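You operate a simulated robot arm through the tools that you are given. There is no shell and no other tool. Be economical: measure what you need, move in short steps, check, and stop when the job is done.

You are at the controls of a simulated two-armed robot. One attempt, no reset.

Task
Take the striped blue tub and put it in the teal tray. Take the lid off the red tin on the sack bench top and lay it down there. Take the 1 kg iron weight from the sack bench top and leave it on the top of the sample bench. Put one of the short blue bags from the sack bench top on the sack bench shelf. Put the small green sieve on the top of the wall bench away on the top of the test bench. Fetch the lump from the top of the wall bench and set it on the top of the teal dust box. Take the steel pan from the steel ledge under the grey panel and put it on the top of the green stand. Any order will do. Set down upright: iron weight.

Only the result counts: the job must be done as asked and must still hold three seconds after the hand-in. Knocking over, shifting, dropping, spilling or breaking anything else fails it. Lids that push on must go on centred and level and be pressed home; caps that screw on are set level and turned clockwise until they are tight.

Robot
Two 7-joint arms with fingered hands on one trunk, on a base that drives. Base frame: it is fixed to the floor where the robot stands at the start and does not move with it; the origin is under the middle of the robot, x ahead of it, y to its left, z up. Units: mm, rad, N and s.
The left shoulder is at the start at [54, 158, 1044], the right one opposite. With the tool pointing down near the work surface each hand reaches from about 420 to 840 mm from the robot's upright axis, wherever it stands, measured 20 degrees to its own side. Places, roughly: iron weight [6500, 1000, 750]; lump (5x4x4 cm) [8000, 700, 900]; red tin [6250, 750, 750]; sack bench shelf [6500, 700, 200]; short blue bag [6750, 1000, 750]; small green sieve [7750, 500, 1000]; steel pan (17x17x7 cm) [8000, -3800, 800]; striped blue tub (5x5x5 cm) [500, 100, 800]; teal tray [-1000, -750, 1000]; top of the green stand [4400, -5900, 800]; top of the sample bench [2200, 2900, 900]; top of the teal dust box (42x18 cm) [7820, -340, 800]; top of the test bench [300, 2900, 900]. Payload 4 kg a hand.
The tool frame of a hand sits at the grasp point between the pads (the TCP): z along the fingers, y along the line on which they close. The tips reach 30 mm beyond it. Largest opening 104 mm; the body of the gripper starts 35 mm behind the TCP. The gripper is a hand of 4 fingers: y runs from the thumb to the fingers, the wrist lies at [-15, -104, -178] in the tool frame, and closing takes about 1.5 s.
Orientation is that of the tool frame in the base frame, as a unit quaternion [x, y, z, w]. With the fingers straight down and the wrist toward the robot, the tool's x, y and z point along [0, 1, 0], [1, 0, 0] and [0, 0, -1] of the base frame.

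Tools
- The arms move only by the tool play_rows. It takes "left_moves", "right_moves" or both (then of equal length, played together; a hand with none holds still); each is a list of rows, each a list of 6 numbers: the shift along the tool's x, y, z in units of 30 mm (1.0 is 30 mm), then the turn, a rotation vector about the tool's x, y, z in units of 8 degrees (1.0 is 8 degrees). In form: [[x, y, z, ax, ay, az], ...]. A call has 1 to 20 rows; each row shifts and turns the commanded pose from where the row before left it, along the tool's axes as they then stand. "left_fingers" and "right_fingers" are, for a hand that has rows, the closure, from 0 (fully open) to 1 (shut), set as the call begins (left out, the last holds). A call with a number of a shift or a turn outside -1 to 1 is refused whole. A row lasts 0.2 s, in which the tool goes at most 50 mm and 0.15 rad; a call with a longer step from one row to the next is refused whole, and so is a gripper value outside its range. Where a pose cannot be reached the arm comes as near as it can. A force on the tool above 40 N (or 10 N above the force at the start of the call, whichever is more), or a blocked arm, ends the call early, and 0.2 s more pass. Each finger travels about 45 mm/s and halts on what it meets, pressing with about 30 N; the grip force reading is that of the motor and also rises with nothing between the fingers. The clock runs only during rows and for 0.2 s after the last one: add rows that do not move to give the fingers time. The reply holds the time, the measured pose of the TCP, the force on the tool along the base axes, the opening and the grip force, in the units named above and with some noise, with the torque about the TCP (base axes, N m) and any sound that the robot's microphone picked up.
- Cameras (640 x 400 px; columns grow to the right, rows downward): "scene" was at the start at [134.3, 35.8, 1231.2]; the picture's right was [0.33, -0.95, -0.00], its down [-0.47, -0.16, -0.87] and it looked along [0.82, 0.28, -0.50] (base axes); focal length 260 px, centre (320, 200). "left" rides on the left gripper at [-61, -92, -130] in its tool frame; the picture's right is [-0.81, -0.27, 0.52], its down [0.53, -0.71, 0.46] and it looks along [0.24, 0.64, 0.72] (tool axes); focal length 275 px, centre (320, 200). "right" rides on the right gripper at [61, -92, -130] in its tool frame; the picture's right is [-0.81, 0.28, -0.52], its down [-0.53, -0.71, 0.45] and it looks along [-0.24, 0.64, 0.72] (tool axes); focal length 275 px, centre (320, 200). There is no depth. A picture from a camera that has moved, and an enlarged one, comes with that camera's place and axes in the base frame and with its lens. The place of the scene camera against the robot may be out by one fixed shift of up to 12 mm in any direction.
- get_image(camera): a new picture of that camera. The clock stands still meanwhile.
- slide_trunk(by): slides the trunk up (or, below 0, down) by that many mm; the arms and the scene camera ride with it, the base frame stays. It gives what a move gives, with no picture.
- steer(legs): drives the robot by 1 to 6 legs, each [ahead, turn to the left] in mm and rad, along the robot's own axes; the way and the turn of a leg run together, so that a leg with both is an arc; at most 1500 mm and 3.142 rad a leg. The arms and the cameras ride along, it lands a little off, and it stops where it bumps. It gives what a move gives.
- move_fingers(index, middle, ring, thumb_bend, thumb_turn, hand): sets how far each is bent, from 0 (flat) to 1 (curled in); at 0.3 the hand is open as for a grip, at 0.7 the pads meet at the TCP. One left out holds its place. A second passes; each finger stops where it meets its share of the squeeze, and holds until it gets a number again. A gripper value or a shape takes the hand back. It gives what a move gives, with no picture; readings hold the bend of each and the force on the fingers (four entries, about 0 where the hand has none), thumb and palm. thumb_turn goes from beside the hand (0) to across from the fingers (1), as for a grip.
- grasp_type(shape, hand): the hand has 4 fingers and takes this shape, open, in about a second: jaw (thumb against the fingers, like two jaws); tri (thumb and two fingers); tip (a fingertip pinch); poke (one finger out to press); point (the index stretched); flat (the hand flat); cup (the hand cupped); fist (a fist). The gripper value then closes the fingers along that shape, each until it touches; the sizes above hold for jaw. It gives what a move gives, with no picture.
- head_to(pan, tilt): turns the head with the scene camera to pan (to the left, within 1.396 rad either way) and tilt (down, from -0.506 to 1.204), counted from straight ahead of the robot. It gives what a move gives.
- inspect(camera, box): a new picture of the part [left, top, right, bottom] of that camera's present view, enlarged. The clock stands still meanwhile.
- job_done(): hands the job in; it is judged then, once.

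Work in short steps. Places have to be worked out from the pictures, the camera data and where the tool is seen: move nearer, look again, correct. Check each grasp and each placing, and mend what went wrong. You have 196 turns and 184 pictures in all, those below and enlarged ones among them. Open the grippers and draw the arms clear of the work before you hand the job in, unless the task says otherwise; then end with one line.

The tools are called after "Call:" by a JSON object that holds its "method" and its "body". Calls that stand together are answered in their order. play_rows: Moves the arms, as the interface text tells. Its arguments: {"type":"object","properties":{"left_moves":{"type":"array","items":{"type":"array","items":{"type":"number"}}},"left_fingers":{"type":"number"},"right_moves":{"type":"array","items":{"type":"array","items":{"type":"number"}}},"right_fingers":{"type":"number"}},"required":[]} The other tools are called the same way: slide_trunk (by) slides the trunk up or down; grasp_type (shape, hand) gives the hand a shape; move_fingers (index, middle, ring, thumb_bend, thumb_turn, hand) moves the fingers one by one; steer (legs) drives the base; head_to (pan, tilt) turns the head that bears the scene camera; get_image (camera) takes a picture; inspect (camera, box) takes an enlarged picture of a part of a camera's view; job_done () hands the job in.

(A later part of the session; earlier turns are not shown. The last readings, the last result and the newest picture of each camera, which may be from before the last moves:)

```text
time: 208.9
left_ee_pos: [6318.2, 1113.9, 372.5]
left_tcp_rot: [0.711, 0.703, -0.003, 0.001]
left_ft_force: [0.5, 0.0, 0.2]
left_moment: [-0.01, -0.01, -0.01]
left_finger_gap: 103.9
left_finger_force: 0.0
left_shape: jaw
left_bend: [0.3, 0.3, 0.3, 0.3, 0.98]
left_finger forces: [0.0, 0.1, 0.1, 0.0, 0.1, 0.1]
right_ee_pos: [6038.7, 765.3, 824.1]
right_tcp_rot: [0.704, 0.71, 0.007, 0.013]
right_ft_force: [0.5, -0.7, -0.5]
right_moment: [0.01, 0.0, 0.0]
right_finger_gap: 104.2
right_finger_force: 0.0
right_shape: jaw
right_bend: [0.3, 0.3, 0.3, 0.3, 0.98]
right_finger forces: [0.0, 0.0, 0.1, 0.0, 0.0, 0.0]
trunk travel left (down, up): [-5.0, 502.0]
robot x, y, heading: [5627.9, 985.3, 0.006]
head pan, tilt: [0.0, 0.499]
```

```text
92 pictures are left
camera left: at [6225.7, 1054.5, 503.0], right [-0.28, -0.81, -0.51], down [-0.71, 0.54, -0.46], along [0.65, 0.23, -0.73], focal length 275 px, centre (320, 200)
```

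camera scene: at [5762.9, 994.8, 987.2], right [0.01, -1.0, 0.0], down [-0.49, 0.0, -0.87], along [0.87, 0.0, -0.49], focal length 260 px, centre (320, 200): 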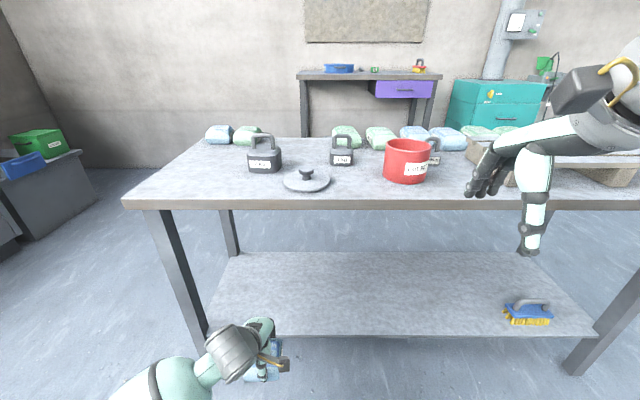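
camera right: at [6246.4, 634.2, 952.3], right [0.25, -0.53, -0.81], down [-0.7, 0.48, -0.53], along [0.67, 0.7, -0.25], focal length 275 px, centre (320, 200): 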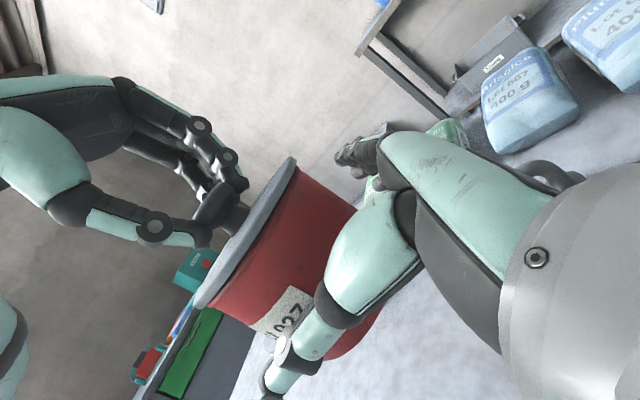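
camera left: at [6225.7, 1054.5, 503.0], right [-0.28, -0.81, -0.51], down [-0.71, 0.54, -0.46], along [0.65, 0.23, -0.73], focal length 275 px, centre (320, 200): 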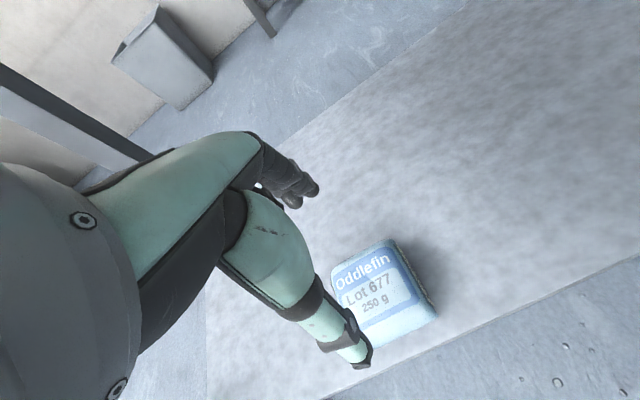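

The bag lies on the shelf. I draw the hand out, raise it, and raise the trunk.

Call:
{"method": "play_rows", "body": {"left_moves": [[0, -1, 0, 0, 0, 0], [0, -1, 0, 0, 0, 0], [0, -1, 0, 0, 0, 0], [0, -1, 0, 0, 0, 0], [0, -1, 0, 0, 0, 0], [0, -1, 0, 0, 0, 0], [0, -1, 0, 0, 0, 0], [0, -1, -0.3, 0, 0, 0], [0, 0, -1, 0, 0, 0], [0, 0, -1, 0, 0, 0], [0, 0, -1, 0, 0, 0], [0, 0, -1, 0, 0, 0], [0, 0, -1, 0, 0, 0], [0, 0, -1, 0, 0, 0], [0, 0, -1, 0, 0, 0], [0, 0, -1, 0, 0, 0], [0, 0, -1, 0, 0, 0], [0, 0, -1, 0, 0, 0], [0, 0, -1, 0, 0, 0], [0, 0, -1, 0, 0, 0]]}}

Call:
{"method": "slide_trunk", "body": {"by": 245}}

Call:
{"method": "steer", "body": {"legs": [[-250, 0]]}}

Call:
{"method": "head_to", "body": {"pan": -0.35, "tilt": 0.35}}

Call:
{"method": "get_image", "body": {"camera": "scene"}}

```text
time: 212.1
left_ee_pos: [6073.3, 1205.7, 573.5]
left_tcp_rot: [0.673, 0.729, 0.09, -0.088]
left_ft_force: [-0.9, 0.1, -0.1]
left_moment: [0.01, 0.0, 0.0]
left_finger_gap: 103.8
left_finger_force: 0.0
left_shape: jaw
left_bend: [0.3, 0.3, 0.3, 0.3, 0.98]
left_finger forces: [0.0, 0.0, 0.0, 0.0, 0.1, 0.0]
right_ee_pos: [6027.1, 765.9, 828.4]
right_tcp_rot: [0.704, 0.71, 0.012, 0.019]
right_ft_force: [-0.9, -0.7, -0.1]
right_moment: [-0.01, 0.0, -0.01]
right_finger_gap: 103.9
right_finger_force: 0.0
right_shape: jaw
right_bend: [0.3, 0.3, 0.3, 0.3, 0.98]
right_finger forces: [0.0, 0.0, 0.0, 0.0, 0.1, 0.0]
trunk travel left (down, up): [-5.0, 502.0]
robot x, y, heading: [5627.4, 987.9, 0.002]
head pan, tilt: [0.0, 0.499]
stopped in row 15 (left hand): the arm was blocked; the commanded pose is now the measured one
```

```text
time: 214.6
left_ee_pos: [6074.2, 1205.2, 816.4]
left_tcp_rot: [0.674, 0.728, 0.087, -0.088]
left_ft_force: [0.1, 0.3, 0.6]
left_moment: [0.0, 0.02, 0.0]
left_finger_gap: 104.0
left_finger_force: 0.0
left_shape: jaw
left_bend: [0.3, 0.3, 0.3, 0.3, 0.98]
left_finger forces: [0.0, 0.0, 0.0, 0.0, 0.1, 0.0]
right_ee_pos: [6031.7, 765.2, 1072.4]
right_tcp_rot: [0.703, 0.71, 0.011, 0.018]
right_ft_force: [-0.9, 0.5, -1.0]
right_moment: [-0.02, 0.01, 0.0]
right_finger_gap: 103.9
right_finger_force: 0.0
right_shape: jaw
right_bend: [0.3, 0.3, 0.3, 0.3, 0.98]
right_finger forces: [0.0, 0.0, 0.0, 0.0, 0.0, 0.1]
trunk travel left (down, up): [-250.0, 257.0]
robot x, y, heading: [5627.2, 987.3, 0.007]
head pan, tilt: [0.0, 0.499]
```

```text
time: 216.4
left_ee_pos: [5823.4, 1203.2, 817.2]
left_tcp_rot: [0.674, 0.728, 0.088, -0.087]
left_ft_force: [-0.2, -0.3, -0.5]
left_moment: [-0.05, -0.01, 0.0]
left_finger_gap: 103.9
left_finger_force: 0.1
left_shape: jaw
left_bend: [0.3, 0.3, 0.3, 0.3, 0.98]
left_finger forces: [0.0, 0.1, 0.0, 0.1, 0.0, 0.0]
right_ee_pos: [5775.9, 762.2, 1073.1]
right_tcp_rot: [0.705, 0.709, 0.011, 0.018]
right_ft_force: [-0.9, -0.8, 0.6]
right_moment: [-0.01, -0.04, -0.03]
right_finger_gap: 103.9
right_finger_force: 0.1
right_shape: jaw
right_bend: [0.3, 0.3, 0.3, 0.3, 0.98]
right_finger forces: [0.1, 0.1, 0.0, 0.0, 0.0, 0.1]
trunk travel left (down, up): [-250.0, 257.0]
robot x, y, heading: [5376.5, 986.9, 0.001]
head pan, tilt: [0.0, 0.499]
```

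```text
time: 217.3
left_ee_pos: [5816.7, 1204.3, 822.9]
left_tcp_rot: [0.674, 0.728, 0.095, -0.08]
left_ft_force: [0.2, -0.7, 0.1]
left_moment: [0.01, 0.03, -0.01]
left_finger_gap: 103.8
left_finger_force: 0.1
left_shape: jaw
left_bend: [0.3, 0.3, 0.3, 0.3, 0.98]
left_finger forces: [0.1, 0.0, 0.0, 0.0, 0.0, 0.1]
right_ee_pos: [5766.3, 763.4, 1076.3]
right_tcp_rot: [0.705, 0.709, 0.015, 0.022]
right_ft_force: [0.4, 1.1, -0.3]
right_moment: [-0.03, -0.01, 0.01]
right_finger_gap: 104.1
right_finger_force: 0.1
right_shape: jaw
right_bend: [0.3, 0.3, 0.3, 0.3, 0.98]
right_finger forces: [0.1, 0.0, 0.1, 0.0, 0.1, 0.1]
trunk travel left (down, up): [-250.0, 257.0]
robot x, y, heading: [5377.1, 985.1, 0.007]
head pan, tilt: [-0.351, 0.351]
```

```text
91 pictures are left
camera scene: at [5513.0, 961.4, 1245.6], right [-0.34, -0.94, 0.0], down [-0.34, 0.12, -0.93], along [0.88, -0.32, -0.36], focal length 260 px, centre (320, 200)
```

scene: 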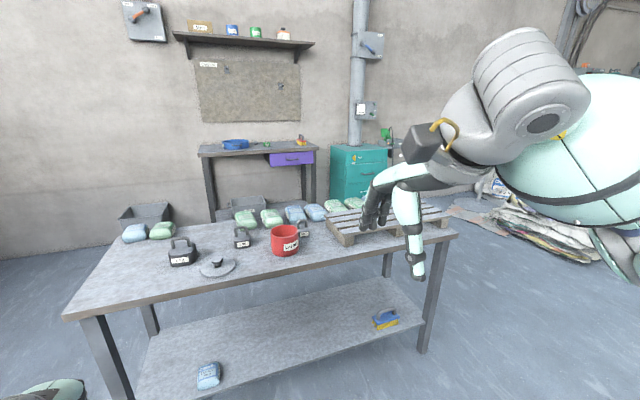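

I zoom in on the wall bench and the dust box to identify the sieve and the lump.

Call:
{"method": "inspect", "body": {"camera": "scene", "box": [190, 110, 410, 210]}}

```text
2.91 times, centred on (300, 160) of scene
camera zoom: at [5513.0, 961.4, 1245.6], right [-0.34, -0.94, 0.0], down [-0.34, 0.12, -0.93], along [0.88, -0.32, -0.36], focal length 757 px, centre (378, 316)
```

zoom: 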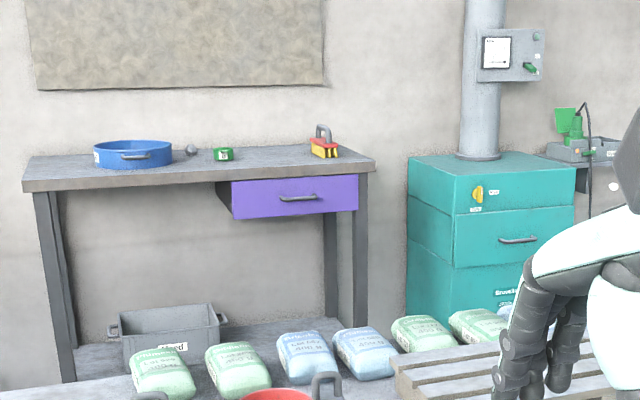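

The small green sieve is near [7765, 610] and the grey lump near [7945, 690] on the wall bench (top ≈ 865). I'll enter the gap between the benches from the north facing −y and use the left hand sideways. First I straighten and raise the left hand, then drive around.

Call:
{"method": "play_rows", "body": {"left_moves": [[0, 0, -1, 0, -0.9, 0.5], [0, 0, -1, 0, -0.89, 0], [0, 0, -1, 0, 0, 0], [0, 0, -1, 0, 0, 0], [0, 0, -1, 0, 0, 0], [0, 0, -1, 0, 0, 0], [0, 0, -1, 0, 0, 0], [0, 0, -1, 0, 0, 0], [0, 0, -1, 0, 0, 0]]}}

Call:
{"method": "steer", "body": {"legs": [[0, 0.756], [1406, 0], [0, -0.756], [780, 0], [0, -1.571]]}}

Call:
{"method": "head_to", "body": {"pan": 0.4, "tilt": 0.4}}

Call:
{"method": "get_image", "body": {"camera": "scene"}}

```text
time: 217.7
left_ee_pos: [5796.2, 1302.8, 856.9]
left_tcp_rot: [0.641, 0.735, 0.158, -0.157]
left_ft_force: [0.1, -0.4, 0.2]
left_moment: [0.0, 0.0, -0.02]
left_finger_gap: 104.2
left_finger_force: 0.0
left_shape: jaw
left_bend: [0.3, 0.3, 0.3, 0.3, 0.98]
left_finger forces: [0.0, 0.0, 0.1, 0.0, 0.0, 0.0]
left hand out of reach, approached as far as the arm can: row 2
right_ee_pos: [5752.2, 763.2, 1082.8]
right_tcp_rot: [0.705, 0.708, 0.02, 0.029]
right_ft_force: [-1.2, 0.6, -0.2]
right_moment: [0.0, -0.04, -0.02]
right_finger_gap: 104.0
right_finger_force: 0.1
right_shape: jaw
right_bend: [0.3, 0.3, 0.3, 0.3, 0.98]
right_finger forces: [0.0, 0.1, 0.0, 0.1, 0.1, 0.1]
trunk travel left (down, up): [-250.0, 257.0]
robot x, y, heading: [5381.7, 986.1, 0.005]
head pan, tilt: [-0.351, 0.351]
stopped in row 2 (left hand): the arm was blocked; the commanded pose is now the measured one
```

```text
time: 236.3
left_ee_pos: [7508.3, 1538.8, 862.4]
left_tcp_rot: [0.965, 0.078, 0.249, -0.002]
left_ft_force: [0.9, -0.3, 0.9]
left_moment: [-0.02, -0.02, 0.02]
left_finger_gap: 104.2
left_finger_force: 0.1
left_shape: jaw
left_bend: [0.3, 0.3, 0.3, 0.3, 0.98]
left_finger forces: [0.1, 0.0, 0.1, 0.0, 0.0, 0.1]
right_ee_pos: [6949.2, 1580.1, 1082.4]
right_tcp_rot: [0.999, 0.005, -0.005, 0.032]
right_ft_force: [0.1, 0.2, -0.4]
right_moment: [0.01, 0.03, 0.02]
right_finger_gap: 104.2
right_finger_force: 0.0
right_shape: jaw
right_bend: [0.3, 0.3, 0.3, 0.3, 0.98]
right_finger forces: [0.0, 0.0, 0.0, 0.0, 0.0, 0.0]
trunk travel left (down, up): [-250.0, 257.0]
robot x, y, heading: [7182.6, 1957.3, -1.562]
head pan, tilt: [-0.351, 0.351]
```

```text
time: 237.4
left_ee_pos: [7508.4, 1550.4, 867.2]
left_tcp_rot: [0.966, 0.079, 0.247, 0.005]
left_ft_force: [1.4, 0.5, -1.0]
left_moment: [0.02, 0.03, 0.0]
left_finger_gap: 103.7
left_finger_force: 0.1
left_shape: jaw
left_bend: [0.3, 0.3, 0.3, 0.3, 0.98]
left_finger forces: [0.1, 0.0, 0.0, 0.0, 0.0, 0.0]
right_ee_pos: [6950.6, 1592.8, 1086.0]
right_tcp_rot: [0.999, 0.003, -0.005, 0.04]
right_ft_force: [-0.8, 0.0, 0.1]
right_moment: [0.02, 0.02, 0.0]
right_finger_gap: 104.0
right_finger_force: 0.1
right_shape: jaw
right_bend: [0.3, 0.3, 0.3, 0.3, 0.98]
right_finger forces: [0.0, 0.0, 0.0, 0.0, 0.1, 0.1]
trunk travel left (down, up): [-250.0, 257.0]
robot x, y, heading: [7185.2, 1959.6, -1.565]
head pan, tilt: [0.4, 0.4]
```

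```text
89 pictures are left
camera scene: at [7222.3, 1833.2, 1241.0], right [-0.92, -0.4, -0.01], down [-0.15, 0.37, -0.92], along [0.36, -0.84, -0.4], focal length 260 px, centre (320, 200)
```

scene: 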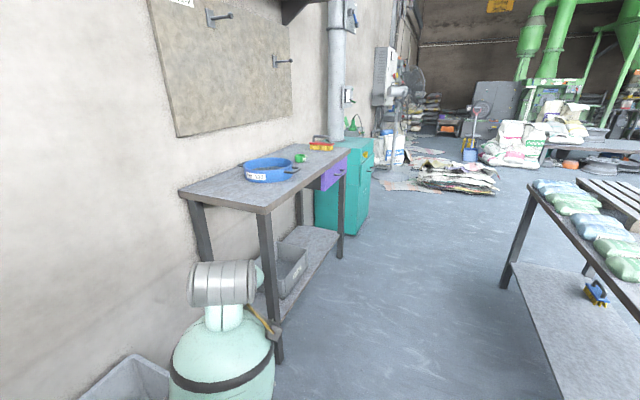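

The left arm is near a joint limit with the hand tilted outward. I move it forward and inward first, in free space, to get it out of that posture.

Call:
{"method": "play_rows", "body": {"left_moves": [[-0.707, 0.723, -0.343, 0, 0, 0], [-0.707, 0.723, -0.343, 0, 0, 0], [-0.707, 0.723, -0.343, 0, 0, 0], [-0.707, 0.723, -0.343, 0, 0, 0], [-0.707, 0.723, -0.343, 0, 0, 0], [-0.707, 0.723, -0.343, 0, 0, 0], [0, 0, 0, 0, -0.6, 0], [0, 0, 0, 0, -0.6, 0], [0, 0, 0, 0, -0.6, 0], [0, 0, 0, 0, -0.6, 0], [0, 0, 0, 0, -0.6, 0], [0, 0, 0, 0, -0.6, 0]]}}

Call:
{"method": "get_image", "body": {"camera": "scene"}}

```text
time: 238.4
left_ee_pos: [7491.7, 1475.5, 873.6]
left_tcp_rot: [0.942, 0.111, 0.316, 0.002]
left_ft_force: [-0.1, 1.2, 0.8]
left_moment: [-0.01, -0.01, -0.06]
left_finger_gap: 103.9
left_finger_force: 0.0
left_shape: jaw
left_bend: [0.3, 0.3, 0.3, 0.3, 0.97]
left_finger forces: [0.0, 0.0, 0.1, 0.0, 0.0, 0.0]
right_ee_pos: [6948.7, 1606.9, 1092.2]
right_tcp_rot: [0.999, 0.004, -0.007, 0.047]
right_ft_force: [-0.1, -0.3, -0.2]
right_moment: [0.03, 0.03, 0.0]
right_finger_gap: 103.9
right_finger_force: 0.0
right_shape: jaw
right_bend: [0.3, 0.3, 0.3, 0.3, 0.98]
right_finger forces: [0.1, 0.0, 0.0, 0.0, 0.0, 0.0]
trunk travel left (down, up): [-250.0, 257.0]
robot x, y, heading: [7186.7, 1961.4, -1.564]
head pan, tilt: [0.4, 0.4]
stopped in row 4 (left hand): the arm was blocked; the commanded pose is now the measured one
```

```text
88 pictures are left
camera scene: at [7222.6, 1834.3, 1241.8], right [-0.92, -0.4, 0.0], down [-0.15, 0.37, -0.92], along [0.36, -0.84, -0.4], focal length 260 px, centre (320, 200)
```

scene: 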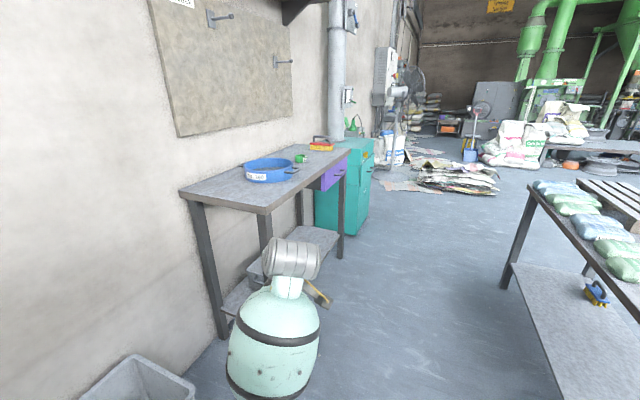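

Still blocked. I look at the left arm itself to understand its posture.

Call:
{"method": "head_to", "body": {"pan": 0.9, "tilt": 0.9}}

Call:
{"method": "get_image", "body": {"camera": "scene"}}

Call:
{"method": "get_image", "body": {"camera": "left"}}

```text
time: 239.3
left_ee_pos: [7491.1, 1474.3, 871.2]
left_tcp_rot: [0.942, 0.112, 0.315, 0.001]
left_ft_force: [0.2, 0.4, 0.5]
left_moment: [-0.01, 0.03, 0.03]
left_finger_gap: 103.9
left_finger_force: 0.0
left_shape: jaw
left_bend: [0.3, 0.3, 0.3, 0.3, 0.97]
left_finger forces: [0.0, 0.0, 0.0, 0.0, 0.0, 0.0]
right_ee_pos: [6949.8, 1605.4, 1089.2]
right_tcp_rot: [0.999, 0.004, -0.006, 0.046]
right_ft_force: [0.3, 0.0, 0.8]
right_moment: [-0.02, 0.0, 0.0]
right_finger_gap: 103.7
right_finger_force: 0.0
right_shape: jaw
right_bend: [0.3, 0.3, 0.3, 0.3, 0.98]
right_finger forces: [0.0, 0.0, 0.1, 0.0, 0.0, 0.0]
trunk travel left (down, up): [-250.0, 257.0]
robot x, y, heading: [7182.5, 1960.1, -1.564]
head pan, tilt: [0.901, 0.901]
```

```text
87 pictures are left
camera scene: at [7245.4, 1872.2, 1198.7], right [-0.62, -0.79, -0.01], down [-0.62, 0.49, -0.62], along [0.49, -0.37, -0.79], focal length 260 px, centre (320, 200)
```

scene: 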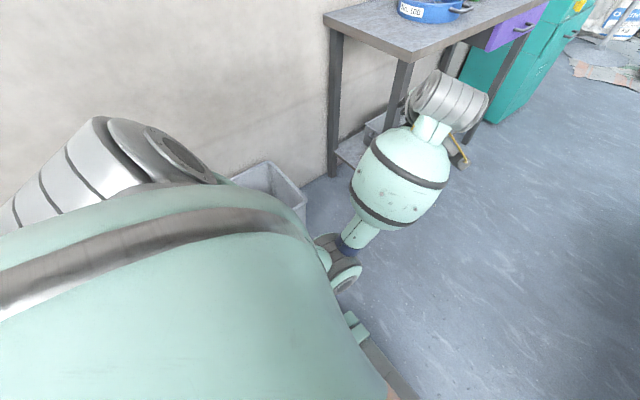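

```text
86 pictures are left
camera left: at [7346.4, 1542.7, 932.9], right [-0.38, 0.13, -0.92], down [0.54, 0.84, -0.1], along [0.76, -0.53, -0.39], focal length 275 px, centre (320, 200)
```

left: 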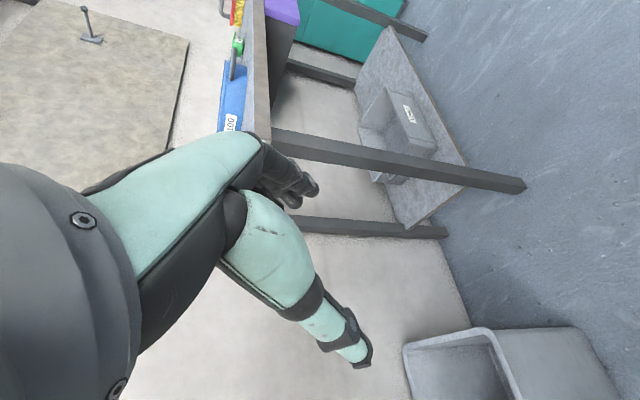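

The left elbow is tucked down against the body. I extend the hand forward and up so the elbow can come free.

Call:
{"method": "play_rows", "body": {"left_moves": [[0.35, 0.89, -0.49, 0, 0, 0], [0.35, 0.89, -0.49, 0, 0, 0], [0.35, 0.89, -0.49, 0, 0, 0], [0.35, 0.89, -0.49, 0, 0, 0], [0.35, 0.89, -0.49, 0, 0, 0], [0.35, 0.89, -0.49, 0, 0, 0], [0.35, 0.89, -0.49, 0, 0, 0], [0.35, 0.89, -0.49, 0, 0, 0]]}}

Call:
{"method": "get_image", "body": {"camera": "scene"}}

```text
time: 241.1
left_ee_pos: [7531.7, 1272.8, 1030.8]
left_tcp_rot: [0.942, 0.111, 0.315, 0.0]
left_ft_force: [-0.6, -0.6, -0.5]
left_moment: [0.02, -0.06, -0.01]
left_finger_gap: 104.0
left_finger_force: 0.1
left_shape: jaw
left_bend: [0.3, 0.3, 0.3, 0.3, 0.97]
left_finger forces: [0.1, 0.0, 0.0, 0.0, 0.0, 0.0]
right_ee_pos: [6948.9, 1606.0, 1089.4]
right_tcp_rot: [0.999, 0.004, -0.006, 0.045]
right_ft_force: [0.2, 0.0, -0.4]
right_moment: [0.02, 0.03, 0.01]
right_finger_gap: 103.9
right_finger_force: 0.2
right_shape: jaw
right_bend: [0.3, 0.3, 0.3, 0.3, 0.98]
right_finger forces: [0.1, 0.1, 0.1, 0.0, 0.0, 0.0]
trunk travel left (down, up): [-250.0, 257.0]
robot x, y, heading: [7183.6, 1961.1, -1.564]
head pan, tilt: [0.901, 0.901]
```

```text
85 pictures are left
camera scene: at [7245.4, 1872.0, 1198.6], right [-0.62, -0.79, -0.01], down [-0.62, 0.49, -0.61], along [0.49, -0.37, -0.79], focal length 260 px, centre (320, 200)
```

scene: 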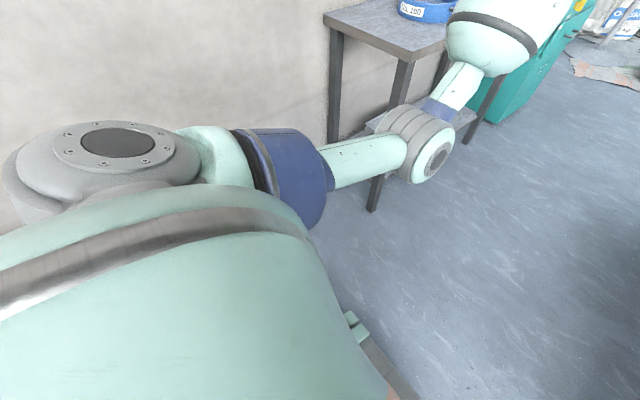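

The elbow is free. I now straighten the hand to fingers-down.

Call:
{"method": "play_rows", "body": {"left_moves": [[0, 0, -0.5, 0, -0.78, 0], [0, 0, -0.5, 0, -0.78, 0], [0, 0, -0.5, 0, -0.78, 0], [0, 0, -0.5, 0, -0.78, 0], [0, 0, -0.5, 0, -0.78, 0], [0, 0, -0.5, 0, -0.74, 0], [0, 0, 0, 0, 0, 0]], "right_moves": [[0, 0.5, 0, 0.6, 0, 0], [0, 0.5, 0, 0, 0, 0], [0, 0.5, 0, 0, 0, 0], [0, 0.5, 0, 0, 0, 0], [0, 0, 0, 0, 0, 0], [0, 0, 0, 0, 0, 0], [0, 0, 0, 0, 0, 0]]}}

Call:
{"method": "get_image", "body": {"camera": "left"}}

```text
time: 242.7
left_ee_pos: [7500.1, 1273.9, 1114.2]
left_tcp_rot: [0.994, 0.105, -0.003, 0.036]
left_ft_force: [0.1, -0.3, -0.1]
left_moment: [0.01, 0.02, 0.01]
left_finger_gap: 103.9
left_finger_force: 0.0
left_shape: jaw
left_bend: [0.3, 0.3, 0.3, 0.3, 0.97]
left_finger forces: [0.1, 0.0, 0.0, 0.0, 0.0, 0.0]
right_ee_pos: [6950.4, 1545.2, 1090.9]
right_tcp_rot: [1.0, 0.004, -0.006, 0.003]
right_ft_force: [0.5, -0.4, 0.0]
right_moment: [0.0, 0.0, -0.01]
right_finger_gap: 104.2
right_finger_force: 0.1
right_shape: jaw
right_bend: [0.3, 0.3, 0.3, 0.3, 0.98]
right_finger forces: [0.0, 0.0, 0.0, 0.0, 0.0, 0.0]
trunk travel left (down, up): [-250.0, 257.0]
robot x, y, heading: [7186.7, 1959.3, -1.564]
head pan, tilt: [0.901, 0.901]
```

```text
84 pictures are left
camera left: at [7419.3, 1361.1, 1237.9], right [-0.85, 0.06, -0.53], down [0.37, 0.77, -0.51], along [0.38, -0.63, -0.68], focal length 275 px, centre (320, 200)
```

left: 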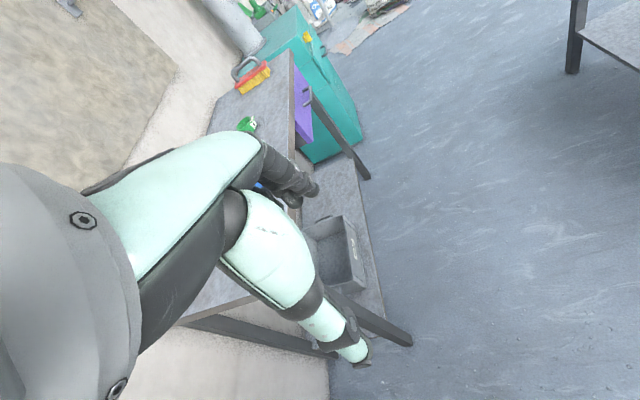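

The left hand is upright again. I drive into the gap to about [7310, 1000].

Call:
{"method": "steer", "body": {"legs": [[0, 0.13], [965, 0], [0, -0.13]]}}

Call:
{"method": "head_to", "body": {"pan": 0.9, "tilt": 0.6}}

Call:
{"method": "get_image", "body": {"camera": "scene"}}

Call:
{"method": "get_image", "body": {"camera": "left"}}

```text
time: 248.9
left_ee_pos: [7636.4, 317.3, 1114.5]
left_tcp_rot: [0.994, 0.108, -0.001, 0.036]
left_ft_force: [-0.3, 1.1, -0.2]
left_moment: [0.03, -0.06, 0.03]
left_finger_gap: 103.9
left_finger_force: 0.0
left_shape: jaw
left_bend: [0.3, 0.3, 0.3, 0.3, 0.97]
left_finger forces: [0.0, 0.0, 0.0, 0.1, 0.0, 0.1]
right_ee_pos: [7086.2, 587.1, 1090.8]
right_tcp_rot: [1.0, 0.006, -0.005, 0.003]
right_ft_force: [0.9, -0.8, -1.4]
right_moment: [0.0, 0.02, 0.02]
right_finger_gap: 103.9
right_finger_force: 0.2
right_shape: jaw
right_bend: [0.3, 0.3, 0.3, 0.3, 0.98]
right_finger forces: [0.0, 0.0, 0.0, 0.1, 0.0, 0.0]
trunk travel left (down, up): [-250.0, 257.0]
robot x, y, heading: [7320.3, 998.5, -1.558]
head pan, tilt: [0.901, 0.901]
```

```text
time: 249.7
left_ee_pos: [7639.0, 333.3, 1121.6]
left_tcp_rot: [0.993, 0.107, -0.003, 0.043]
left_ft_force: [-0.9, -0.3, -0.4]
left_moment: [0.03, -0.02, -0.02]
left_finger_gap: 104.0
left_finger_force: 0.1
left_shape: jaw
left_bend: [0.3, 0.3, 0.3, 0.3, 0.97]
left_finger forces: [0.1, 0.0, 0.1, 0.0, 0.0, 0.0]
right_ee_pos: [7087.6, 600.4, 1095.9]
right_tcp_rot: [1.0, 0.006, -0.007, 0.008]
right_ft_force: [-0.7, -0.2, -0.2]
right_moment: [0.01, 0.02, 0.02]
right_finger_gap: 103.9
right_finger_force: 0.0
right_shape: jaw
right_bend: [0.3, 0.3, 0.3, 0.3, 0.98]
right_finger forces: [0.0, 0.0, 0.1, 0.0, 0.0, 0.0]
trunk travel left (down, up): [-250.0, 257.0]
robot x, y, heading: [7319.1, 1002.0, -1.56]
head pan, tilt: [0.901, 0.6]
```

```text
83 pictures are left
camera scene: at [7391.8, 908.2, 1223.3], right [-0.61, -0.79, -0.01], down [-0.45, 0.36, -0.82], along [0.65, -0.5, -0.57], focal length 260 px, centre (320, 200)
```

scene: 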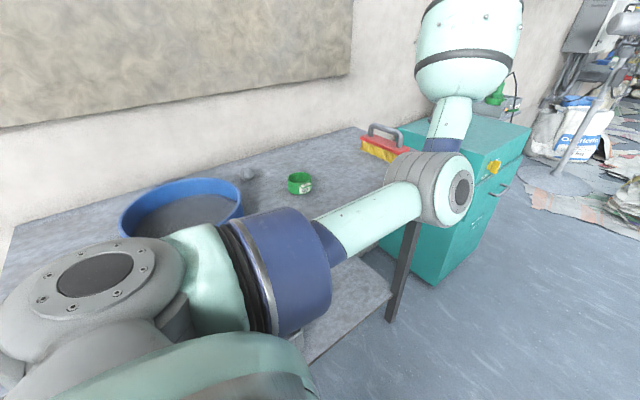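

```text
82 pictures are left
camera left: at [7557.1, 421.6, 1245.9], right [-0.85, 0.05, -0.53], down [0.37, 0.77, -0.52], along [0.38, -0.64, -0.67], focal length 275 px, centre (320, 200)
```

left: 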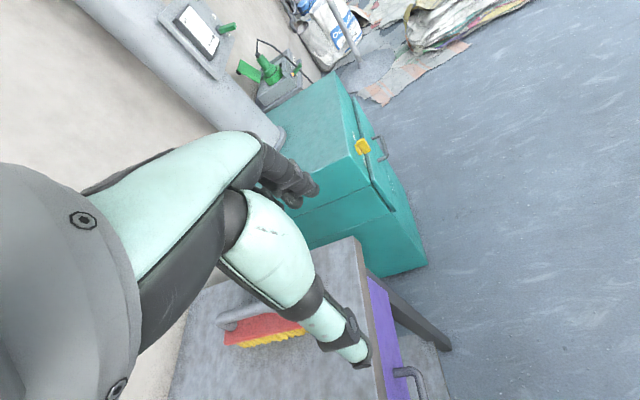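

Lump is near [8014, 679] and the sieve near [7868, 608]. I yaw the left hand so its wrist faces the shoulder, then swing it most of the way toward the lump.

Call:
{"method": "play_rows", "body": {"left_moves": [[0, 0, 0, 0.6, 0, 0], [0, 0, 0, 0, 0, -0.95], [0, 0, 0, 0, 0, -0.95], [0, 0, 0, 0, 0, -0.95], [0, 0, 0, 0, 0, -0.95], [0, 0, 0, 0, 0, -0.95], [0, 0, 0, 0, 0, -0.95], [0, 0, 0, 0, 0, -0.9], [0.98, 0.406, 0, 0, 0, 0], [0.98, 0.406, 0, 0, 0, 0], [0.98, 0.406, 0, 0, 0, 0], [0.98, 0.406, 0, 0, 0, 0], [0.98, 0.406, 0, 0, 0, 0], [0.98, 0.406, 0, 0, 0, 0], [0.98, 0.406, 0, 0, 0, 0], [0.98, 0.406, 0, 0, 0, 0], [0.98, 0.406, 0, 0, 0, 0], [0.98, 0.406, 0, 0, 0, 0], [0.98, 0.406, 0, 0, 0, 0], [0.98, 0.406, 0, 0, 0, 0]]}}

Call:
{"method": "get_image", "body": {"camera": "scene"}}

Call:
{"method": "get_image", "body": {"camera": "left"}}

```text
time: 253.9
left_ee_pos: [7920.4, 594.0, 1118.1]
left_tcp_rot: [0.843, 0.538, -0.006, -0.001]
left_ft_force: [0.1, -0.3, 0.4]
left_moment: [0.0, 0.0, 0.02]
left_finger_gap: 103.7
left_finger_force: 0.1
left_shape: jaw
left_bend: [0.3, 0.3, 0.3, 0.3, 0.97]
left_finger forces: [0.0, 0.1, 0.1, 0.1, 0.0, 0.0]
right_ee_pos: [7088.1, 601.5, 1096.5]
right_tcp_rot: [1.0, 0.006, -0.007, 0.01]
right_ft_force: [-0.1, 0.1, 0.0]
right_moment: [-0.01, 0.02, 0.01]
right_finger_gap: 104.1
right_finger_force: 0.0
right_shape: jaw
right_bend: [0.3, 0.3, 0.3, 0.3, 0.98]
right_finger forces: [0.0, 0.0, 0.0, 0.1, 0.1, 0.1]
trunk travel left (down, up): [-250.0, 257.0]
robot x, y, heading: [7319.9, 1001.7, -1.562]
head pan, tilt: [0.901, 0.6]
```

```text
81 pictures are left
camera scene: at [7392.7, 908.1, 1223.3], right [-0.61, -0.79, -0.01], down [-0.45, 0.36, -0.82], along [0.65, -0.5, -0.57], focal length 260 px, centre (320, 200)
```

scene: 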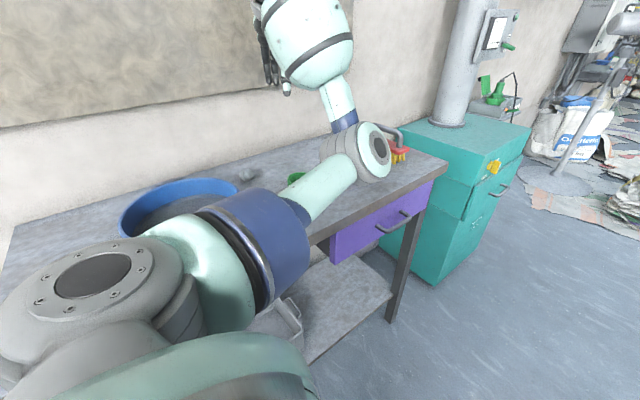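

```text
80 pictures are left
camera left: at [7813.0, 578.1, 1249.0], right [-0.6, -0.62, -0.51], down [-0.43, 0.78, -0.45], along [0.68, -0.05, -0.73], focal length 275 px, centre (320, 200)
```

left: 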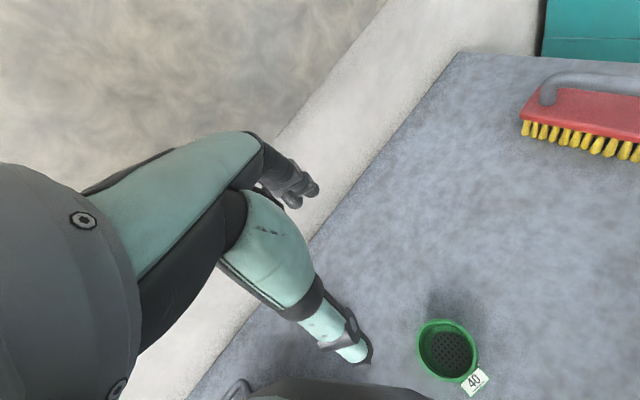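

I complete the move over the lump and descend partway, then check.

Call:
{"method": "play_rows", "body": {"left_moves": [[0.975, 0.41, 0, 0, 0, 0], [0.975, 0.41, 0, 0, 0, 0], [0.975, 0.41, 0, 0, 0, 0], [0.975, 0.41, 0, 0, 0, 0], [0, 0, 1, 0, 0, 0], [0, 0, 1, 0, 0, 0], [0, 0, 1, 0, 0, 0], [0, 0, 1, 0, 0, 0], [0, 0, 0, 0, 0, 0]]}}

Call:
{"method": "get_image", "body": {"camera": "left"}}

Call:
{"method": "inspect", "body": {"camera": "scene", "box": [180, 100, 340, 220]}}

```text
time: 255.9
left_ee_pos: [8010.1, 676.7, 996.5]
left_tcp_rot: [0.843, 0.538, -0.006, -0.002]
left_ft_force: [0.3, -0.2, 0.2]
left_moment: [0.0, -0.03, 0.02]
left_finger_gap: 104.0
left_finger_force: 0.2
left_shape: jaw
left_bend: [0.3, 0.3, 0.3, 0.3, 0.97]
left_finger forces: [0.1, 0.1, 0.0, 0.0, 0.0, 0.0]
right_ee_pos: [7086.4, 600.1, 1096.9]
right_tcp_rot: [1.0, 0.006, -0.007, 0.009]
right_ft_force: [0.4, -0.1, 0.2]
right_moment: [0.04, 0.02, 0.0]
right_finger_gap: 104.1
right_finger_force: 0.1
right_shape: jaw
right_bend: [0.3, 0.3, 0.3, 0.3, 0.98]
right_finger forces: [0.1, 0.1, 0.1, 0.1, 0.0, 0.0]
trunk travel left (down, up): [-250.0, 257.0]
robot x, y, heading: [7316.7, 1002.7, -1.561]
head pan, tilt: [0.901, 0.6]
```

```text
79 pictures are left
camera left: at [7902.9, 660.4, 1127.3], right [-0.6, -0.62, -0.51], down [-0.43, 0.78, -0.45], along [0.68, -0.05, -0.73], focal length 275 px, centre (320, 200)
```

left: 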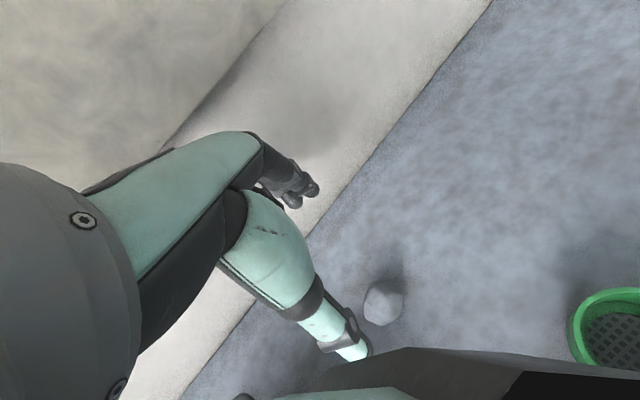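

```text
3.33 times, centred on (260, 160) of scene
camera zoom: at [7391.7, 908.0, 1223.4], right [-0.61, -0.79, -0.01], down [-0.45, 0.36, -0.82], along [0.65, -0.5, -0.57], focal length 867 px, centre (520, 333)
```

zoom: 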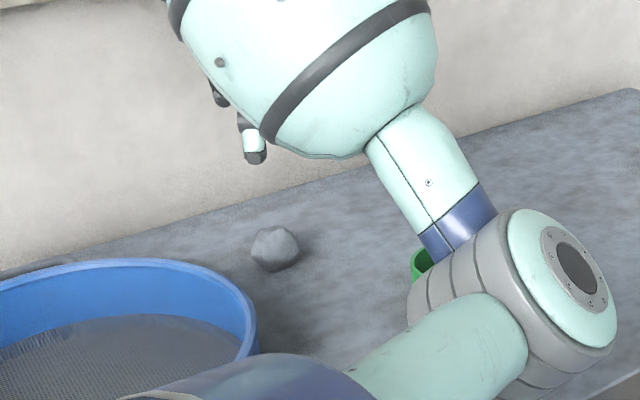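

Lump is at about [7998, 685]. I correct and descend slowly with force checks.

Call:
{"method": "play_rows", "body": {"left_moves": [[0.07, -0.48, 0.9, 0, 0, 0], [0, 0, 0.9, 0, 0, 0], [0, 0, 0.9, 0, 0, 0], [0, 0, 0.3, 0, 0, 0], [0, 0, 0.3, 0, 0, 0], [0, 0, 0, 0, 0, 0]]}}

Call:
{"method": "get_image", "body": {"camera": "left"}}

```text
time: 257.3
left_ee_pos: [7984.8, 685.9, 915.8]
left_tcp_rot: [0.844, 0.537, -0.005, 0.011]
left_ft_force: [0.8, -0.4, 0.9]
left_moment: [0.02, 0.0, 0.0]
left_finger_gap: 104.0
left_finger_force: 0.0
left_shape: jaw
left_bend: [0.3, 0.3, 0.3, 0.3, 0.97]
left_finger forces: [0.1, 0.0, 0.1, 0.0, 0.0, 0.0]
right_ee_pos: [7071.6, 608.3, 1093.5]
right_tcp_rot: [1.0, 0.006, 0.002, 0.013]
right_ft_force: [-0.6, -0.1, 0.1]
right_moment: [0.01, -0.01, -0.01]
right_finger_gap: 103.9
right_finger_force: 0.1
right_shape: jaw
right_bend: [0.3, 0.3, 0.3, 0.3, 0.98]
right_finger forces: [0.1, 0.0, 0.0, 0.1, 0.0, 0.1]
trunk travel left (down, up): [-250.0, 257.0]
robot x, y, heading: [7322.7, 998.3, -1.562]
head pan, tilt: [0.901, 0.6]
```

```text
77 pictures are left
camera left: at [7874.1, 674.3, 1045.3], right [-0.59, -0.63, -0.5], down [-0.42, 0.77, -0.48], along [0.69, -0.07, -0.72], focal length 275 px, centre (320, 200)
```

left: 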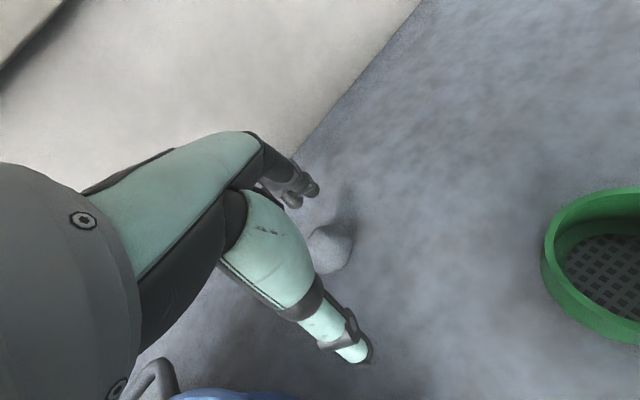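

I shift 14 mm outward and go down the last ~27 mm in small steps.

Call:
{"method": "play_rows", "body": {"left_moves": [[0.07, 0.45, 0.3, 0.1, 0, 0], [0, 0, 0.25, 0, 0, 0], [0, 0, 0.2, 0, 0, 0], [0, 0, 0.15, 0, 0, 0], [0, 0, 0, 0, 0, 0]]}}

Call:
{"method": "get_image", "body": {"camera": "left"}}

```text
time: 258.7
left_ee_pos: [7990.9, 674.4, 886.1]
left_tcp_rot: [0.848, 0.53, -0.006, 0.008]
left_ft_force: [-2.5, 11.8, 37.4]
left_moment: [-0.09, -1.85, 0.51]
left_finger_gap: 99.2
left_finger_force: 0.1
left_shape: jaw
left_bend: [0.3, 0.3, 0.3, 0.28, 0.98]
left_finger forces: [1.4, 35.0, 0.0, 0.1, 1.8, 0.0]
right_ee_pos: [7069.8, 607.1, 1093.7]
right_tcp_rot: [1.0, 0.005, 0.002, 0.012]
right_ft_force: [0.0, -0.4, 0.2]
right_moment: [0.04, -0.03, -0.02]
right_finger_gap: 104.0
right_finger_force: 0.1
right_shape: jaw
right_bend: [0.3, 0.3, 0.3, 0.3, 0.98]
right_finger forces: [0.0, 0.0, 0.1, 0.0, 0.0, 0.0]
trunk travel left (down, up): [-250.0, 257.0]
robot x, y, heading: [7320.5, 1003.5, -1.566]
head pan, tilt: [0.901, 0.6]
stopped in row 5 (left hand): the arm was blocked; the commanded pose is now the measured one
```

```text
76 pictures are left
camera left: at [7880.9, 661.4, 1017.5], right [-0.6, -0.62, -0.5], down [-0.41, 0.78, -0.47], along [0.68, -0.08, -0.72], focal length 275 px, centre (320, 200)
```

left: 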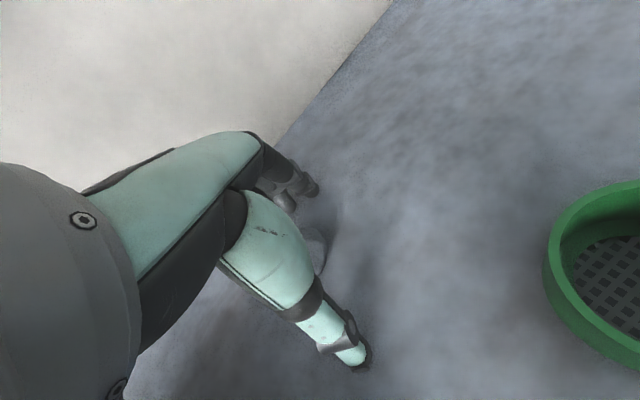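

The middle finger touches the bench (top ≈ 856). I lift 5 mm, recentre, and close on the lump.

Call:
{"method": "play_rows", "body": {"left_moves": [[0, 0, -0.2, 0, 0, 0], [0.3, 0.1, 0, 0, 0, 0], [0, 0, 0, 0, 0, 0]]}}

Call:
{"method": "play_rows", "body": {"left_moves": [[0, 0, 0, 0, 0, 0], [0, 0, 0, 0, 0, 0], [0, 0, 0, 0, 0, 0], [0, 0, 0, 0, 0, 0], [0, 0, 0, 0, 0, 0], [0, 0, 0, 0, 0, 0], [0, 0, 0, 0, 0, 0], [0, 0, 0, 0, 0, 0]], "left_fingers": 1}}

Call:
{"method": "get_image", "body": {"camera": "left"}}

```text
time: 259.5
left_ee_pos: [7984.8, 676.0, 887.3]
left_tcp_rot: [0.85, 0.527, -0.008, -0.001]
left_ft_force: [-0.8, 7.3, 31.8]
left_moment: [-0.35, -1.96, 0.46]
left_finger_gap: 101.3
left_finger_force: 0.2
left_shape: jaw
left_bend: [0.3, 0.3, 0.3, 0.3, 0.98]
left_finger forces: [0.9, 31.7, 0.0, 0.0, 0.1, 0.0]
right_ee_pos: [7061.8, 603.4, 1091.0]
right_tcp_rot: [1.0, 0.006, 0.007, 0.01]
right_ft_force: [-0.6, 0.0, -0.1]
right_moment: [0.02, 0.0, -0.03]
right_finger_gap: 104.1
right_finger_force: 0.1
right_shape: jaw
right_bend: [0.3, 0.3, 0.3, 0.3, 0.98]
right_finger forces: [0.1, 0.1, 0.0, 0.1, 0.0, 0.0]
trunk travel left (down, up): [-250.0, 257.0]
robot x, y, heading: [7317.4, 1002.4, -1.564]
head pan, tilt: [0.901, 0.6]
```

```text
time: 260.0
left_ee_pos: [7985.9, 670.4, 887.8]
left_tcp_rot: [0.853, 0.522, -0.007, 0.007]
left_ft_force: [-3.7, 7.8, 89.3]
left_moment: [0.72, 1.45, 0.25]
left_finger_gap: 67.8
left_finger_force: 30.0
left_shape: jaw
left_bend: [0.26, 0.48, 0.35, 0.57, 1.0]
left_finger forces: [33.5, 0.1, 0.0, 0.0, 56.3, 0.1]
right_ee_pos: [7067.2, 607.0, 1094.5]
right_tcp_rot: [1.0, 0.004, 0.003, 0.012]
right_ft_force: [0.8, 1.0, 0.4]
right_moment: [0.0, 0.02, -0.02]
right_finger_gap: 104.0
right_finger_force: 0.1
right_shape: jaw
right_bend: [0.3, 0.3, 0.3, 0.3, 0.98]
right_finger forces: [0.0, 0.0, 0.0, 0.1, 0.0, 0.0]
trunk travel left (down, up): [-250.0, 257.0]
robot x, y, heading: [7320.4, 1002.0, -1.564]
head pan, tilt: [0.901, 0.6]
stopped in row 2 (left hand): the force on the tool passed its limit (the readings are from after the stop); the commanded pose is now the measured one
```

```text
75 pictures are left
camera left: at [7877.1, 660.3, 1020.0], right [-0.62, -0.61, -0.5], down [-0.39, 0.79, -0.47], along [0.68, -0.09, -0.73], focal length 275 px, centre (320, 200)
```

left: 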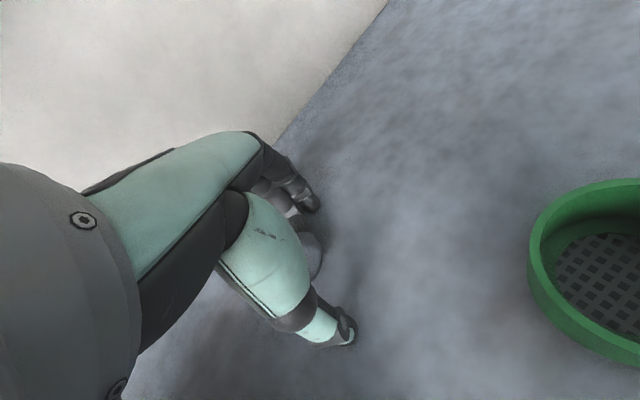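

Closing tips pushed into the bench. I raise about 14 mm, let the fingers keep closing, and look.

Call:
{"method": "play_rows", "body": {"left_moves": [[0, 0, -0.5, 0, 0, 0], [0.25, 0.25, 0, 0, 0, 0], [0, 0, 0, 0, 0, 0], [0, 0, 0, 0, 0, 0], [0, 0, 0, 0, 0, 0], [0, 0, 0, 0, 0, 0], [0, 0, 0, 0, 0, 0]]}}

Call:
{"method": "get_image", "body": {"camera": "left"}}

```text
time: 261.8
left_ee_pos: [7981.2, 654.2, 888.5]
left_tcp_rot: [0.863, 0.505, -0.02, -0.006]
left_ft_force: [5.2, 8.4, 34.0]
left_moment: [0.31, -0.76, 0.2]
left_finger_gap: 32.5
left_finger_force: 29.7
left_shape: jaw
left_bend: [0.77, 0.5, 0.41, 0.82, 1.0]
left_finger forces: [14.0, 6.9, 11.8, 0.0, 0.0, 0.0]
right_ee_pos: [7068.4, 605.0, 1095.6]
right_tcp_rot: [1.0, 0.003, 0.002, 0.012]
right_ft_force: [0.4, -0.4, 1.4]
right_moment: [-0.02, -0.01, -0.03]
right_finger_gap: 103.8
right_finger_force: 0.2
right_shape: jaw
right_bend: [0.3, 0.3, 0.3, 0.3, 0.98]
right_finger forces: [0.0, 0.1, 0.0, 0.0, 0.1, 0.0]
trunk travel left (down, up): [-250.0, 257.0]
robot x, y, heading: [7321.6, 1005.6, -1.567]
head pan, tilt: [0.901, 0.6]
stopped in row 7 (left hand): the arm was blocked; the commanded pose is now the measured one
```

```text
74 pictures are left
camera left: at [7877.5, 647.0, 1021.6], right [-0.66, -0.58, -0.49], down [-0.38, 0.81, -0.45], along [0.65, -0.11, -0.75], focal length 275 px, centre (320, 200)
```

left: 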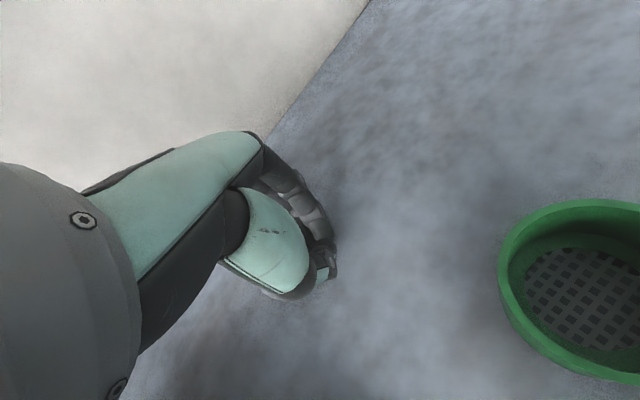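

I check the arm posture and the surroundings with the scene camera.

Call:
{"method": "get_image", "body": {"camera": "scene"}}

```text
73 pictures are left
camera scene: at [7370.9, 942.4, 1227.8], right [-0.62, -0.79, 0.0], down [-0.43, 0.34, -0.84], along [0.66, -0.52, -0.55], focal length 260 px, centre (320, 200)
```

scene: 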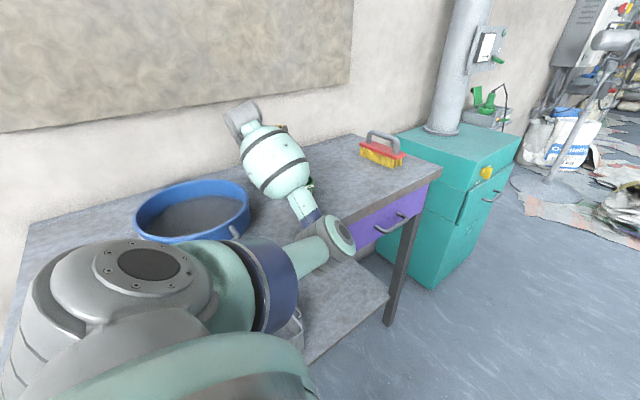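

The elbow seems to rest on the bench edge. I raise the trunk 120 mm and see whether the lump is held.

Call:
{"method": "slide_trunk", "body": {"by": 120}}

Call:
{"method": "get_image", "body": {"camera": "left"}}

Call:
{"method": "get_image", "body": {"camera": "scene"}}

```text
time: 263.3
left_ee_pos: [8000.5, 654.5, 990.1]
left_tcp_rot: [0.859, 0.511, -0.025, -0.02]
left_ft_force: [0.2, -0.7, -0.2]
left_moment: [-0.03, -0.01, -0.01]
left_finger_gap: 32.4
left_finger_force: 30.1
left_shape: jaw
left_bend: [0.75, 0.49, 0.41, 0.82, 1.0]
left_finger forces: [0.0, 0.1, 0.0, 0.0, 0.0, 0.0]
right_ee_pos: [7085.2, 594.0, 1212.8]
right_tcp_rot: [1.0, 0.005, -0.007, 0.006]
right_ft_force: [0.4, 0.4, -0.7]
right_moment: [0.01, 0.01, 0.01]
right_finger_gap: 104.1
right_finger_force: 0.1
right_shape: jaw
right_bend: [0.3, 0.3, 0.3, 0.3, 0.98]
right_finger forces: [0.1, 0.1, 0.0, 0.0, 0.0, 0.1]
trunk travel left (down, up): [-370.0, 137.0]
robot x, y, heading: [7319.1, 997.4, -1.563]
head pan, tilt: [0.901, 0.6]
```

```text
72 pictures are left
camera left: at [7898.6, 645.1, 1126.0], right [-0.66, -0.58, -0.48], down [-0.4, 0.81, -0.42], along [0.64, -0.09, -0.77], focal length 275 px, centre (320, 200)
```

left: 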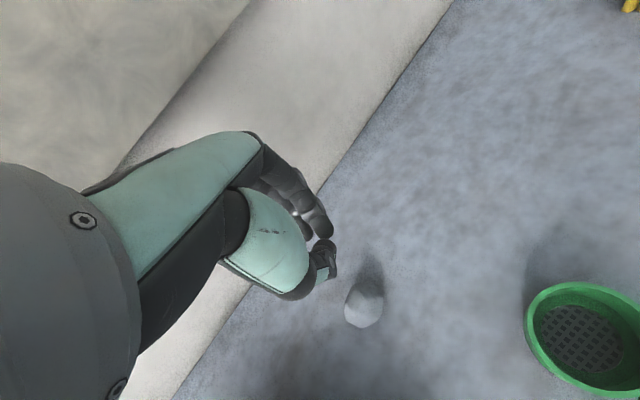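

```text
71 pictures are left
camera scene: at [7389.9, 908.5, 1342.6], right [-0.61, -0.79, -0.01], down [-0.45, 0.36, -0.82], along [0.65, -0.5, -0.57], focal length 260 px, centre (320, 200)
```

scene: 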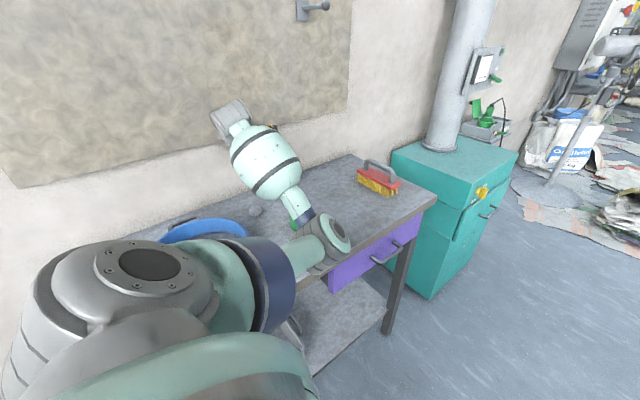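

The lump was not caught; it sits at about [7996, 676]. With the trunk higher the elbow has room; I open, realign and descend to z≈896.

Call:
{"method": "play_rows", "body": {"left_moves": [[0, 0, 0, 0, 0, 0], [0, 0, 0, 0, 0, 0], [0, 0, 0, -0.4, 0, 0], [0.58, -0.47, 0, 0, 0, 0], [0, 0, 0.8, 0, 0, 0], [0, 0, 0.8, 0, 0, 0], [0, 0, 0.8, 0, 0, 0], [0, 0, 0.55, 0, 0, 0], [0, 0, 0, 0, 0, 0], [0, 0, 0, 0, 0, 0]], "left_fingers": 0}}

Call:
{"method": "get_image", "body": {"camera": "left"}}

```text
time: 265.5
left_ee_pos: [7995.1, 673.8, 898.2]
left_tcp_rot: [0.86, 0.51, -0.01, 0.003]
left_ft_force: [0.5, -0.1, 0.6]
left_moment: [-0.01, 0.03, -0.02]
left_finger_gap: 104.0
left_finger_force: 0.2
left_shape: jaw
left_bend: [0.3, 0.3, 0.3, 0.3, 0.98]
left_finger forces: [0.1, 0.0, 0.0, 0.0, 0.1, 0.1]
right_ee_pos: [7086.8, 592.3, 1211.5]
right_tcp_rot: [1.0, 0.006, -0.007, 0.006]
right_ft_force: [0.6, 0.3, -0.1]
right_moment: [-0.01, 0.0, 0.01]
right_finger_gap: 104.2
right_finger_force: 0.1
right_shape: jaw
right_bend: [0.3, 0.3, 0.3, 0.3, 0.98]
right_finger forces: [0.1, 0.0, 0.0, 0.0, 0.0, 0.0]
trunk travel left (down, up): [-370.0, 137.0]
robot x, y, heading: [7320.7, 1005.3, -1.565]
head pan, tilt: [0.901, 0.6]
```

```text
70 pictures are left
camera left: at [7887.1, 666.4, 1030.1], right [-0.64, -0.59, -0.5], down [-0.38, 0.8, -0.46], along [0.67, -0.11, -0.73], focal length 275 px, centre (320, 200)
```

left: 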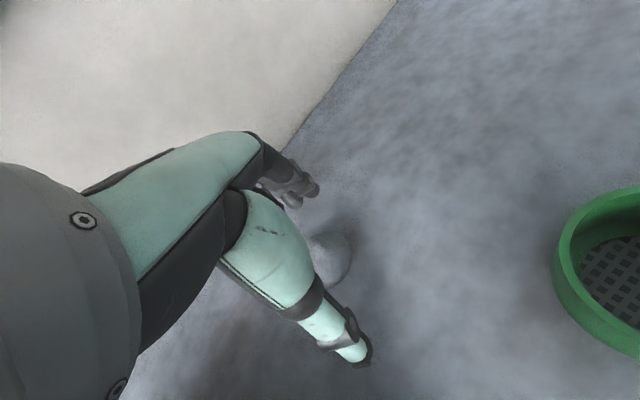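

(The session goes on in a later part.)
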